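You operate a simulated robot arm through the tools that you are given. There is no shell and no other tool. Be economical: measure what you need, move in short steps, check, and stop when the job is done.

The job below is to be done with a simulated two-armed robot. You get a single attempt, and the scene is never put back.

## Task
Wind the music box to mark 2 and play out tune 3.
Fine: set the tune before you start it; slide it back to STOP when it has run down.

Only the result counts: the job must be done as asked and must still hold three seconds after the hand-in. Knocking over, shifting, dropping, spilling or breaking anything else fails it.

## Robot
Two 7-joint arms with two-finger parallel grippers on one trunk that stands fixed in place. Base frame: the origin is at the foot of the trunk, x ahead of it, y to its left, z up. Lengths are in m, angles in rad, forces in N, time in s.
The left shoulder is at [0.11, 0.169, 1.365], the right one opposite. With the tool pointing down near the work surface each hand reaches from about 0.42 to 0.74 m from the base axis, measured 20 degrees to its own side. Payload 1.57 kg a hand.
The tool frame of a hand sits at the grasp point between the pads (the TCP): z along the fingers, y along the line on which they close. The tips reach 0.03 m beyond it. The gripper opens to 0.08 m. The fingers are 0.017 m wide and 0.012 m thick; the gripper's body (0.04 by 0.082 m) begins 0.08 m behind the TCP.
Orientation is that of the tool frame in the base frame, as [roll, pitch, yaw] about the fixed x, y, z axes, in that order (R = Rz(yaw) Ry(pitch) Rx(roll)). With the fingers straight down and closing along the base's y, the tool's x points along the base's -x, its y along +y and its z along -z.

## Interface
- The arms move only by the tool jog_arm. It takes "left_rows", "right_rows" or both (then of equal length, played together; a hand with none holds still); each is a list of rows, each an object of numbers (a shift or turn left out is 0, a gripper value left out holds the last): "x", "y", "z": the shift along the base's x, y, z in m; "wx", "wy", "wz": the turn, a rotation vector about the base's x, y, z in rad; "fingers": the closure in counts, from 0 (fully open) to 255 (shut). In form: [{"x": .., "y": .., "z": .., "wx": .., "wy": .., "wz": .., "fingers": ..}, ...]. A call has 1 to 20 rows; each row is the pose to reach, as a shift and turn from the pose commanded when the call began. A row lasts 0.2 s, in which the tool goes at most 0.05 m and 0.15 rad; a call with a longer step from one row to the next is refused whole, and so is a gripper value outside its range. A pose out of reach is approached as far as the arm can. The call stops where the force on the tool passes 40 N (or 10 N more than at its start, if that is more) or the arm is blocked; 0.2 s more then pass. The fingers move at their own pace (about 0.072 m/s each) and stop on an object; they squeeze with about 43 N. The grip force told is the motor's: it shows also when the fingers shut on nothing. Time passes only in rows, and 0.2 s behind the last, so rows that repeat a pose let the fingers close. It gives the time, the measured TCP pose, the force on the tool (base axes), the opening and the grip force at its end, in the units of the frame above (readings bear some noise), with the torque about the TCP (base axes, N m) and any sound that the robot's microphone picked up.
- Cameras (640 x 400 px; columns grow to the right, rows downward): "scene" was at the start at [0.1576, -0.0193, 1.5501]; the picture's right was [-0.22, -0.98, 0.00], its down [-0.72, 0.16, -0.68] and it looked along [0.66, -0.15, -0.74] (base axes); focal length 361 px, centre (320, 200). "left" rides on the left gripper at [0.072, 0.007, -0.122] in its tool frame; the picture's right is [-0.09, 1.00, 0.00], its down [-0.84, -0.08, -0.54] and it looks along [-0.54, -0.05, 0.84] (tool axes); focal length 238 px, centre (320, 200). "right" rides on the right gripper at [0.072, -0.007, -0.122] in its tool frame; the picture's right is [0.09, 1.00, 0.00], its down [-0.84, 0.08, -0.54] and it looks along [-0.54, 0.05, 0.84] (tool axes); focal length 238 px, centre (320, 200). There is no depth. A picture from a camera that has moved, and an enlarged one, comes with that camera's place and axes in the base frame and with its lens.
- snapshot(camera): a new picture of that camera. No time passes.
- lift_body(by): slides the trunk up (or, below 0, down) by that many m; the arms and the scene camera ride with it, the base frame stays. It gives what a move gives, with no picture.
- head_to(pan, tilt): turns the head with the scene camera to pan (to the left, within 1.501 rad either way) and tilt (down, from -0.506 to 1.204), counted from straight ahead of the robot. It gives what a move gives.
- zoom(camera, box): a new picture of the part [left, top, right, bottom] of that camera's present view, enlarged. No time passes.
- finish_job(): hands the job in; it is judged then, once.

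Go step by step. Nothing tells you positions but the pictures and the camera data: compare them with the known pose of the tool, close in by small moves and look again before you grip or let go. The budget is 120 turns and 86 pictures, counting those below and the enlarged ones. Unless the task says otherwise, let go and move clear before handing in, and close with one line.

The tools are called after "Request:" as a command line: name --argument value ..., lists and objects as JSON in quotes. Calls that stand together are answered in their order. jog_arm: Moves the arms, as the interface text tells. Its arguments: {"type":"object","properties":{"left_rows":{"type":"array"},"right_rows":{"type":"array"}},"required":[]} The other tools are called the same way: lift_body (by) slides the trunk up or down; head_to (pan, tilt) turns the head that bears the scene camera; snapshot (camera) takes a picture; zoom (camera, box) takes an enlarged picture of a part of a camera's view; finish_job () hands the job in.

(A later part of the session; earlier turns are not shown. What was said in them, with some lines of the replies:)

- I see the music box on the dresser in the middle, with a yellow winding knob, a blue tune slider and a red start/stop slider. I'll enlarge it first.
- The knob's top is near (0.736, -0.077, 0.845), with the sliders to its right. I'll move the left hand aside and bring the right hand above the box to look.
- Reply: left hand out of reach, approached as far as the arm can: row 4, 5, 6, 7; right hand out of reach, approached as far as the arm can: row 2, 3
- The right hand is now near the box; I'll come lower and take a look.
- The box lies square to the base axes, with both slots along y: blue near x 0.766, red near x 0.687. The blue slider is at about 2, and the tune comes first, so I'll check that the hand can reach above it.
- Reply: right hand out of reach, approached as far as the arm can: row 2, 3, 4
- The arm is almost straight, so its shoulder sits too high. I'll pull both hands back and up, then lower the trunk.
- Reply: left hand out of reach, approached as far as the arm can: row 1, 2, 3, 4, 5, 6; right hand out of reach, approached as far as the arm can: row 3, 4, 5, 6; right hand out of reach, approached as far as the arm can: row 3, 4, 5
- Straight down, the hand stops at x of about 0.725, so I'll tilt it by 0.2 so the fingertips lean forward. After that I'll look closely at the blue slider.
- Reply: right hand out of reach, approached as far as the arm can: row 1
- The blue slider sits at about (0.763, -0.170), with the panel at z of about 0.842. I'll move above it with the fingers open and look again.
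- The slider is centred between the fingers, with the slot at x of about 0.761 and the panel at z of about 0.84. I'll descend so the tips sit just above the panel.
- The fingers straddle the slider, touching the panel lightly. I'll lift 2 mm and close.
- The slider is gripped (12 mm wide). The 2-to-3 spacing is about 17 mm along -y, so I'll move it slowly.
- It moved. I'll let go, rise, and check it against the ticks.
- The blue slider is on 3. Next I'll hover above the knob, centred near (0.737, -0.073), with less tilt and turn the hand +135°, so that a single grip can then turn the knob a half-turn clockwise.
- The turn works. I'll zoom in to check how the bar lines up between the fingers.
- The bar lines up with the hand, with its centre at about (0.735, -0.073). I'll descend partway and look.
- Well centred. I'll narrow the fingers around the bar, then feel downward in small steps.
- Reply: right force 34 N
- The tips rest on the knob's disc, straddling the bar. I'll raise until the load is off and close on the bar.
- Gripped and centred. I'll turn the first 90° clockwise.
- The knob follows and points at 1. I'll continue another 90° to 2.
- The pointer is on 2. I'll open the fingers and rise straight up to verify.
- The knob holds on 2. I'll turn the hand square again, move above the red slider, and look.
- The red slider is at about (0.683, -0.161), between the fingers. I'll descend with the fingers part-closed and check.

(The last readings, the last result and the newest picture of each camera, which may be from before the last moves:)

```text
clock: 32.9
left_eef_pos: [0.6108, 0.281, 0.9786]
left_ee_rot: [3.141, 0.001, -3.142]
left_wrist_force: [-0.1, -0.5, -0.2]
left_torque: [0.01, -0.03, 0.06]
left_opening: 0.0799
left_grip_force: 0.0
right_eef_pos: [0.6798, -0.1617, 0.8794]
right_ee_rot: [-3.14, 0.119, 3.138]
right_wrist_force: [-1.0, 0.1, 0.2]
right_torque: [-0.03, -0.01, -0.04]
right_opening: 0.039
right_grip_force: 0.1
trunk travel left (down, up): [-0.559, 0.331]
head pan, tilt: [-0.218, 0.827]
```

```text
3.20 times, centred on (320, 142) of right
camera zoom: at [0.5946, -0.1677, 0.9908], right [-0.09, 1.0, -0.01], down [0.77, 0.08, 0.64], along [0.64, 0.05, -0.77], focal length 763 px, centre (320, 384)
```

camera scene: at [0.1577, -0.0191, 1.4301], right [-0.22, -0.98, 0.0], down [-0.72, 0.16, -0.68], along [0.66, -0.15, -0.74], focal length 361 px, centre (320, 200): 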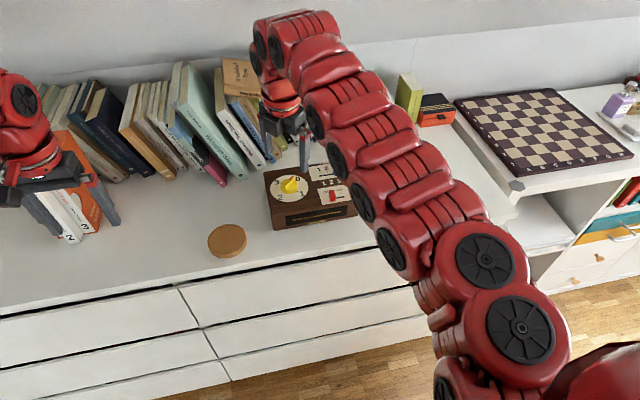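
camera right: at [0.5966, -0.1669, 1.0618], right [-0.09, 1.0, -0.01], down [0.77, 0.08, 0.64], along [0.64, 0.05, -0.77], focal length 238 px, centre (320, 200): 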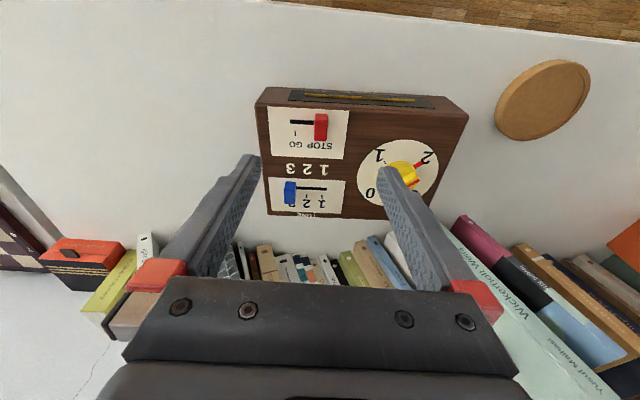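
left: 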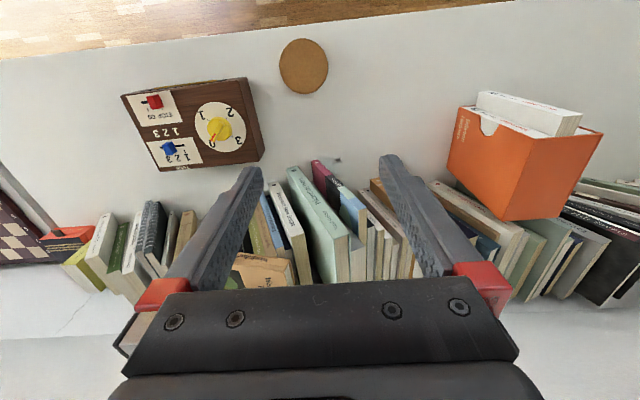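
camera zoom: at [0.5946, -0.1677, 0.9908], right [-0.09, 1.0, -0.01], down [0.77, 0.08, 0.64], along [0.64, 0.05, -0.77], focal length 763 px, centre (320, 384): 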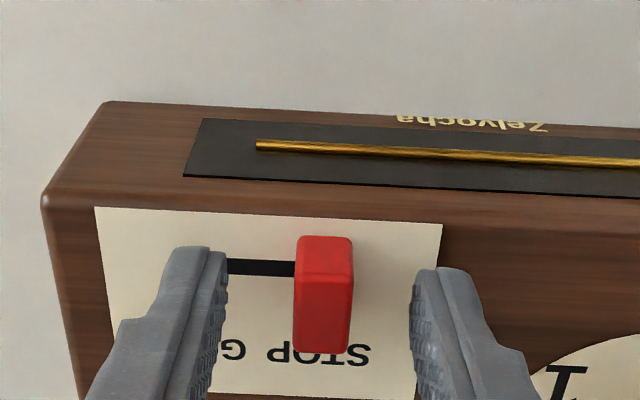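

Centred. I'll close on it, slide toward GO (-y), and check for sound.

Request:
jog_arm --right_rows '[{"fingers": 200}, {"fingers": 255}, {"fingers": 255}, {"fingers": 255}, {"y": -0.005}, {"y": -0.01}, {"y": -0.015}, {"y": -0.02}, {"y": -0.0225}]'

Request:
zoom --camera "right" --box '[220, 80, 420, 205]'

```text
clock: 34.9
left_eef_pos: [0.6096, 0.2811, 0.9792]
left_ee_rot: [-3.141, 0.0, 3.141]
left_wrist_force: [-0.4, -0.2, 0.7]
left_torque: [0.02, 0.01, -0.01]
left_opening: 0.0798
left_grip_force: 0.2
right_eef_pos: [0.6786, -0.1854, 0.8787]
right_ee_rot: [-3.14, 0.118, 3.137]
right_wrist_force: [0.5, -2.0, 0.6]
right_torque: [0.01, -0.27, 0.54]
right_opening: 0.0121
right_grip_force: 29.2
trunk travel left (down, up): [-0.559, 0.331]
head pan, tilt: [-0.218, 0.827]
```

```text
3.20 times, centred on (320, 142) of right
camera zoom: at [0.5945, -0.1902, 0.9907], right [-0.09, 1.0, -0.01], down [0.77, 0.07, 0.64], along [0.64, 0.05, -0.77], focal length 763 px, centre (320, 384)
```

zoom: 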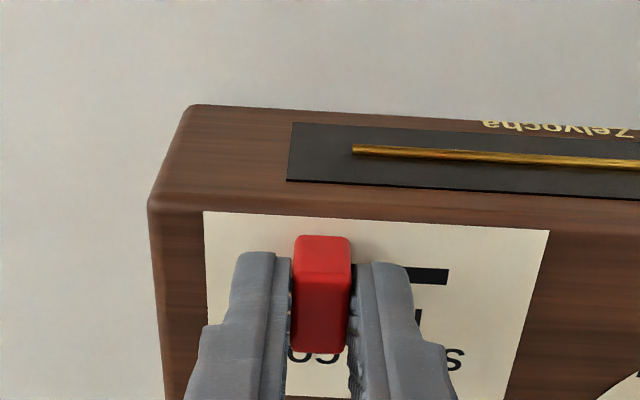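

It's near GO. I'll wait briefly for sound.

Request:
jog_arm --right_rows '[{}, {}, {}]'

```text
clock: 35.7
left_eef_pos: [0.6106, 0.2818, 0.9799]
left_ee_rot: [-3.142, 0.0, -3.141]
left_wrist_force: [-0.3, 0.1, 0.5]
left_torque: [-0.01, 0.01, 0.0]
left_opening: 0.0799
left_grip_force: 0.1
right_eef_pos: [0.6801, -0.1836, 0.8786]
right_ee_rot: [-3.141, 0.119, 3.137]
right_wrist_force: [1.3, -1.2, 2.7]
right_torque: [0.01, -0.02, 0.49]
right_opening: 0.0118
right_grip_force: 29.0
trunk travel left (down, up): [-0.559, 0.331]
head pan, tilt: [-0.218, 0.827]
```

No sound yet and no end stop felt, so I'll nudge a little further.

Request:
jog_arm --right_rows '[{"y": -0.001}, {"y": -0.002}, {"y": -0.002}, {"y": -0.002}, {"y": -0.002}]'

Request:
zoom --camera "scene" --box '[240, 140, 380, 240]'

```text
clock: 36.9
left_eef_pos: [0.6103, 0.2835, 0.9793]
left_ee_rot: [-3.14, -0.001, -3.141]
left_wrist_force: [0.2, 0.4, 0.1]
left_torque: [-0.02, 0.01, -0.03]
left_opening: 0.0801
left_grip_force: 0.0
right_eef_pos: [0.6802, -0.1855, 0.8796]
right_ee_rot: [-3.14, 0.119, 3.138]
right_wrist_force: [3.4, 2.2, 5.5]
right_torque: [0.12, -0.19, 0.51]
right_opening: 0.0118
right_grip_force: 29.3
trunk travel left (down, up): [-0.559, 0.331]
head pan, tilt: [-0.218, 0.827]
```

```text
4.00 times, centred on (310, 190) of scene
camera zoom: at [0.1575, -0.0185, 1.4302], right [-0.22, -0.98, 0.0], down [-0.72, 0.16, -0.68], along [0.66, -0.15, -0.74], focal length 1444 px, centre (360, 240)
```

zoom: 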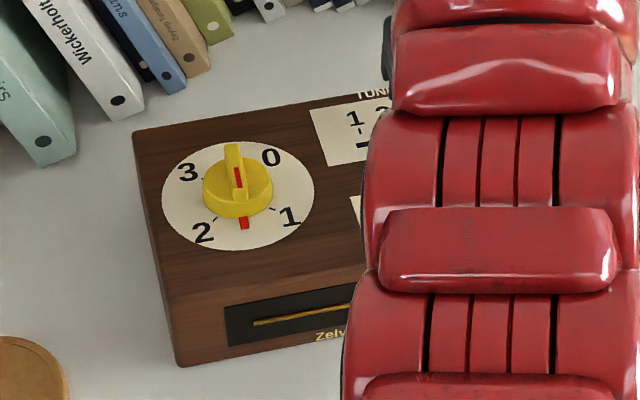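

The knob is unwinding from 2 toward 1, so it is playing. I'll hold still and wait.

Request:
jog_arm --right_rows '[{"y": 0.001}, {"y": 0.001}, {"y": 0.001}, {"y": 0.001}, {"y": 0.001}, {"y": 0.001}, {"y": 0.001}, {"y": 0.001}, {"y": 0.001}, {"y": 0.001}, {"y": 0.001}, {"y": 0.001}, {"y": 0.001}, {"y": 0.001}, {"y": 0.001}, {"y": 0.001}, {"y": 0.001}, {"y": 0.001}]'

Request:
zoom --camera "scene" --box '[240, 140, 380, 240]'

```text
clock: 40.7
left_eef_pos: [0.6097, 0.2832, 0.9798]
left_ee_rot: [3.141, 0.001, 3.141]
left_wrist_force: [0.1, 0.0, 0.1]
left_torque: [0.01, 0.0, 0.0]
left_opening: 0.08
left_grip_force: 0.0
right_eef_pos: [0.6783, -0.1859, 0.8801]
right_ee_rot: [-3.14, 0.118, 3.138]
right_wrist_force: [0.7, -0.3, 1.1]
right_torque: [0.04, -0.01, 0.5]
right_opening: 0.0121
right_grip_force: 29.5
trunk travel left (down, up): [-0.559, 0.331]
head pan, tilt: [-0.218, 0.827]
```

```text
4.00 times, centred on (310, 190) of scene
camera zoom: at [0.1576, -0.019, 1.4301], right [-0.22, -0.98, 0.0], down [-0.72, 0.16, -0.68], along [0.66, -0.15, -0.74], focal length 1444 px, centre (360, 240)
```

zoom: 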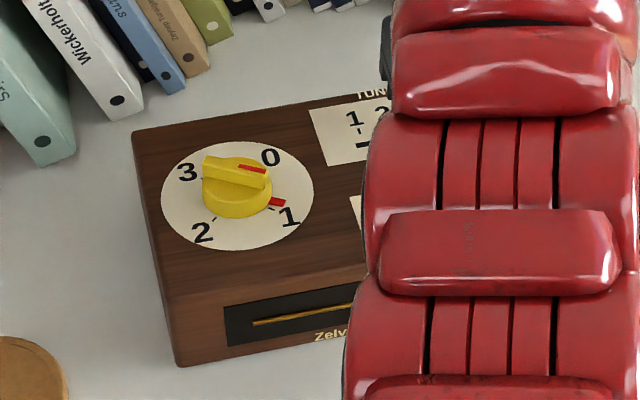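

It's just past 1 on its way to 0. I'll keep waiting.

Request:
jog_arm --right_rows '[{}, {}, {}, {}, {}, {}, {}, {}, {}, {}, {}, {}, {}, {}, {}, {}, {}, {}, {}, {}]'

Request:
jog_arm --right_rows '[{}, {}, {}, {}, {}, {}, {}, {}, {}, {}]'

Request:
zoom --camera "scene" --box '[240, 140, 380, 240]'

```text
clock: 44.9
left_eef_pos: [0.6108, 0.2816, 0.9794]
left_ee_rot: [3.141, 0.001, -3.141]
left_wrist_force: [-0.8, 0.1, -0.3]
left_torque: [-0.02, -0.01, -0.01]
left_opening: 0.0801
left_grip_force: 0.1
right_eef_pos: [0.679, -0.1847, 0.8796]
right_ee_rot: [-3.14, 0.119, 3.138]
right_wrist_force: [-0.5, -0.2, -0.4]
right_torque: [0.04, 0.01, 0.52]
right_opening: 0.012
right_grip_force: 28.8
trunk travel left (down, up): [-0.559, 0.331]
head pan, tilt: [-0.218, 0.827]
```

```text
clock: 47.1
left_eef_pos: [0.6106, 0.282, 0.9793]
left_ee_rot: [-3.14, -0.001, 3.141]
left_wrist_force: [0.9, 0.9, 0.3]
left_torque: [-0.01, -0.01, -0.04]
left_opening: 0.08
left_grip_force: 0.1
right_eef_pos: [0.679, -0.1851, 0.8794]
right_ee_rot: [-3.141, 0.119, 3.138]
right_wrist_force: [-1.1, 0.5, 0.0]
right_torque: [0.07, 0.01, 0.51]
right_opening: 0.012
right_grip_force: 28.9
trunk travel left (down, up): [-0.559, 0.331]
head pan, tilt: [-0.218, 0.827]
```

```text
4.00 times, centred on (310, 190) of scene
camera zoom: at [0.1575, -0.0192, 1.4301], right [-0.22, -0.98, 0.0], down [-0.72, 0.16, -0.68], along [0.66, -0.15, -0.74], focal length 1444 px, centre (360, 240)
```

zoom: 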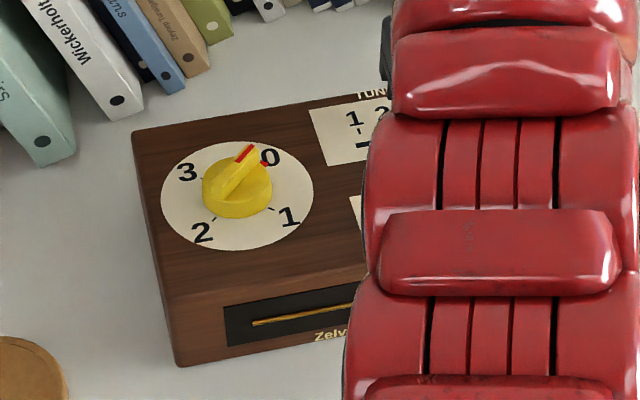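

It looks to be at 0. I'll wait a few more seconds to be sure it has stopped.

Request:
jog_arm --right_rows '[{}, {}, {}, {}, {}, {}, {}, {}, {}, {}, {}, {}, {}, {}, {}]'

Request:
zoom --camera "scene" --box '[240, 140, 380, 240]'

```text
clock: 50.3
left_eef_pos: [0.6099, 0.2819, 0.9804]
left_ee_rot: [3.142, -0.001, 3.141]
left_wrist_force: [-0.3, 0.1, -0.1]
left_torque: [-0.02, 0.0, 0.01]
left_opening: 0.0799
left_grip_force: 0.0
right_eef_pos: [0.6784, -0.1843, 0.8791]
right_ee_rot: [-3.14, 0.118, 3.137]
right_wrist_force: [-1.0, 0.1, -0.1]
right_torque: [0.02, 0.14, 0.49]
right_opening: 0.012
right_grip_force: 28.8
trunk travel left (down, up): [-0.559, 0.331]
head pan, tilt: [-0.218, 0.827]
```

```text
4.00 times, centred on (310, 190) of scene
camera zoom: at [0.1575, -0.0192, 1.4301], right [-0.22, -0.98, 0.0], down [-0.72, 0.16, -0.68], along [0.66, -0.15, -0.74], focal length 1444 px, centre (360, 240)
```

zoom: 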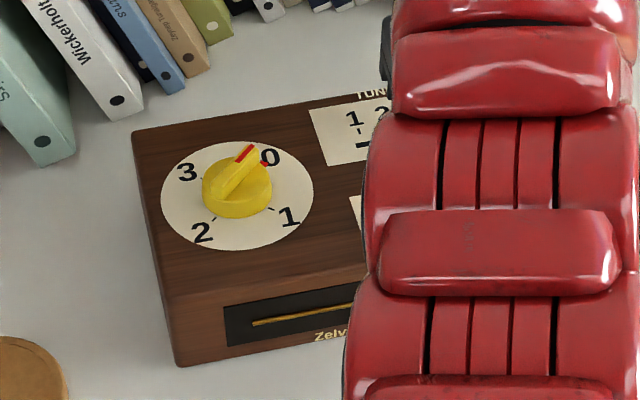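

It has run down and stopped at 0. I'll slide it back to STOP, release, and rise.

Request:
jog_arm --right_rows '[{"y": 0.005}, {"y": 0.01}, {"y": 0.015}, {"y": 0.02}, {"y": 0.0238}, {"y": 0.0238}, {"y": 0.0238, "fingers": 130}, {"y": 0.0238, "fingers": 130}, {"y": 0.0238, "z": 0.02}, {"y": 0.0238, "z": 0.05}, {"y": 0.0238, "z": 0.07}]'

Request:
zoom --camera "right" --box '[210, 80, 450, 230]'

```text
clock: 52.7
left_eef_pos: [0.6089, 0.2816, 0.9794]
left_ee_rot: [3.141, 0.0, -3.141]
left_wrist_force: [0.4, -0.4, 0.4]
left_torque: [0.01, 0.01, 0.03]
left_opening: 0.0799
left_grip_force: 0.1
right_eef_pos: [0.6799, -0.1602, 0.9495]
right_ee_rot: [-3.14, 0.118, 3.138]
right_wrist_force: [0.4, 0.1, 0.1]
right_torque: [-0.02, 0.03, 0.02]
right_opening: 0.0392
right_grip_force: 0.0
trunk travel left (down, up): [-0.559, 0.331]
head pan, tilt: [-0.218, 0.827]
```

```text
2.67 times, centred on (330, 155) of right
camera zoom: at [0.5944, -0.1659, 1.0616], right [-0.09, 1.0, -0.01], down [0.77, 0.08, 0.64], along [0.64, 0.05, -0.77], focal length 636 px, centre (293, 320)
```

zoom: 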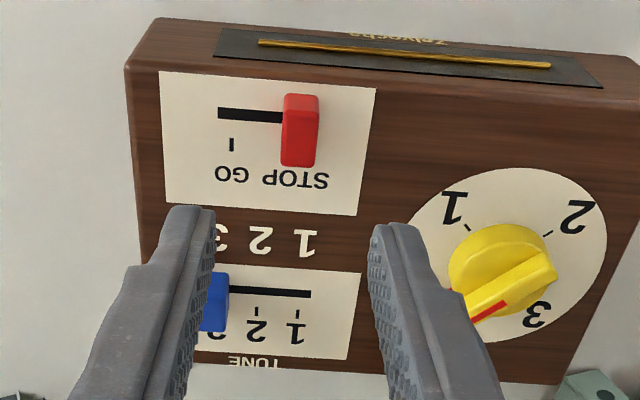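

The red slider is back where it started, at STOP. I'll move the arm clear and take a final look.

Request:
jog_arm --right_rows '[{"z": 0.02, "y": -0.03, "x": -0.01}, {"z": 0.02, "y": -0.07, "x": -0.03}, {"z": 0.02, "y": -0.11, "x": -0.05}, {"z": 0.02, "y": -0.15, "x": -0.06}, {"z": 0.02, "y": -0.19, "x": -0.06}, {"z": 0.02, "y": -0.23, "x": -0.06}]'

Request:
snapshot --camera "scene"

Request:
zoom --camera "scene" --box '[240, 140, 380, 240]'

```text
clock: 54.1
left_eef_pos: [0.6097, 0.2819, 0.9801]
left_ee_rot: [3.142, 0.0, -3.139]
left_wrist_force: [-0.1, -0.1, -0.5]
left_torque: [0.06, 0.02, -0.01]
left_opening: 0.0801
left_grip_force: 0.0
right_eef_pos: [0.616, -0.3895, 0.9677]
right_ee_rot: [3.141, 0.118, 3.14]
right_wrist_force: [-0.4, 0.0, -1.7]
right_torque: [0.03, 0.01, -0.03]
right_opening: 0.0393
right_grip_force: 0.1
right hand out of reach, approached as far as the arm can: row 2, 3, 4, 5
trunk travel left (down, up): [-0.559, 0.331]
head pan, tilt: [-0.218, 0.827]
```

```text
43 pictures are left
camera scene: at [0.1577, -0.0196, 1.4301], right [-0.22, -0.98, 0.0], down [-0.72, 0.16, -0.68], along [0.66, -0.15, -0.74], focal length 361 px, centre (320, 200)
```

scene: 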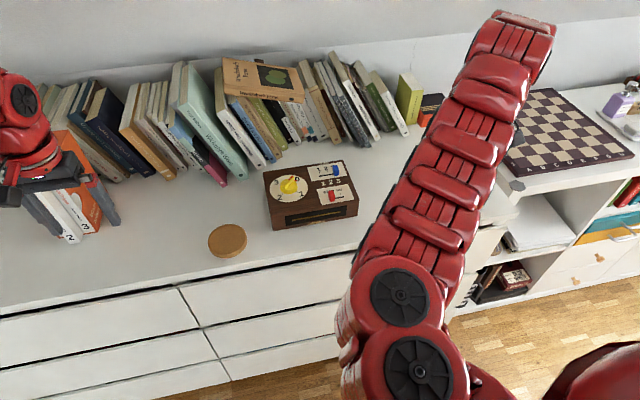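

```text
4.00 times, centred on (310, 190) of scene
camera zoom: at [0.1577, -0.0196, 1.4301], right [-0.22, -0.98, 0.0], down [-0.72, 0.16, -0.68], along [0.66, -0.15, -0.74], focal length 1444 px, centre (360, 240)
```

zoom: 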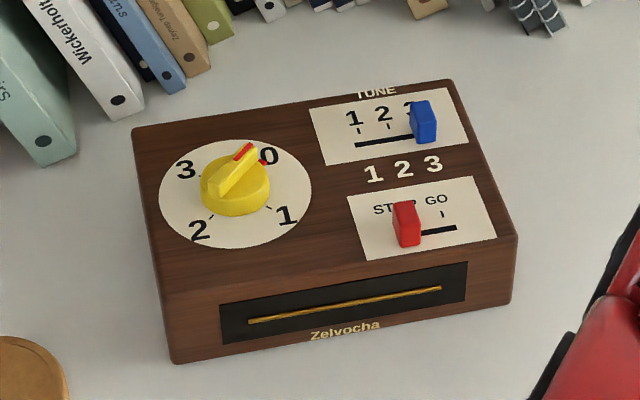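

The blue slider is on 3, the knob has run down from 2 to 0, the red slider is at STOP, and nothing else has moved. I'm handing in.

Request:
finish_job

```text
The job is handed in.
```

I set the music box to tune 3, wound it to mark 2, let it run down to 0 and slid it back to STOP. The microphone reported no sound while it ran, so I judged that it played by watching the knob unwind.
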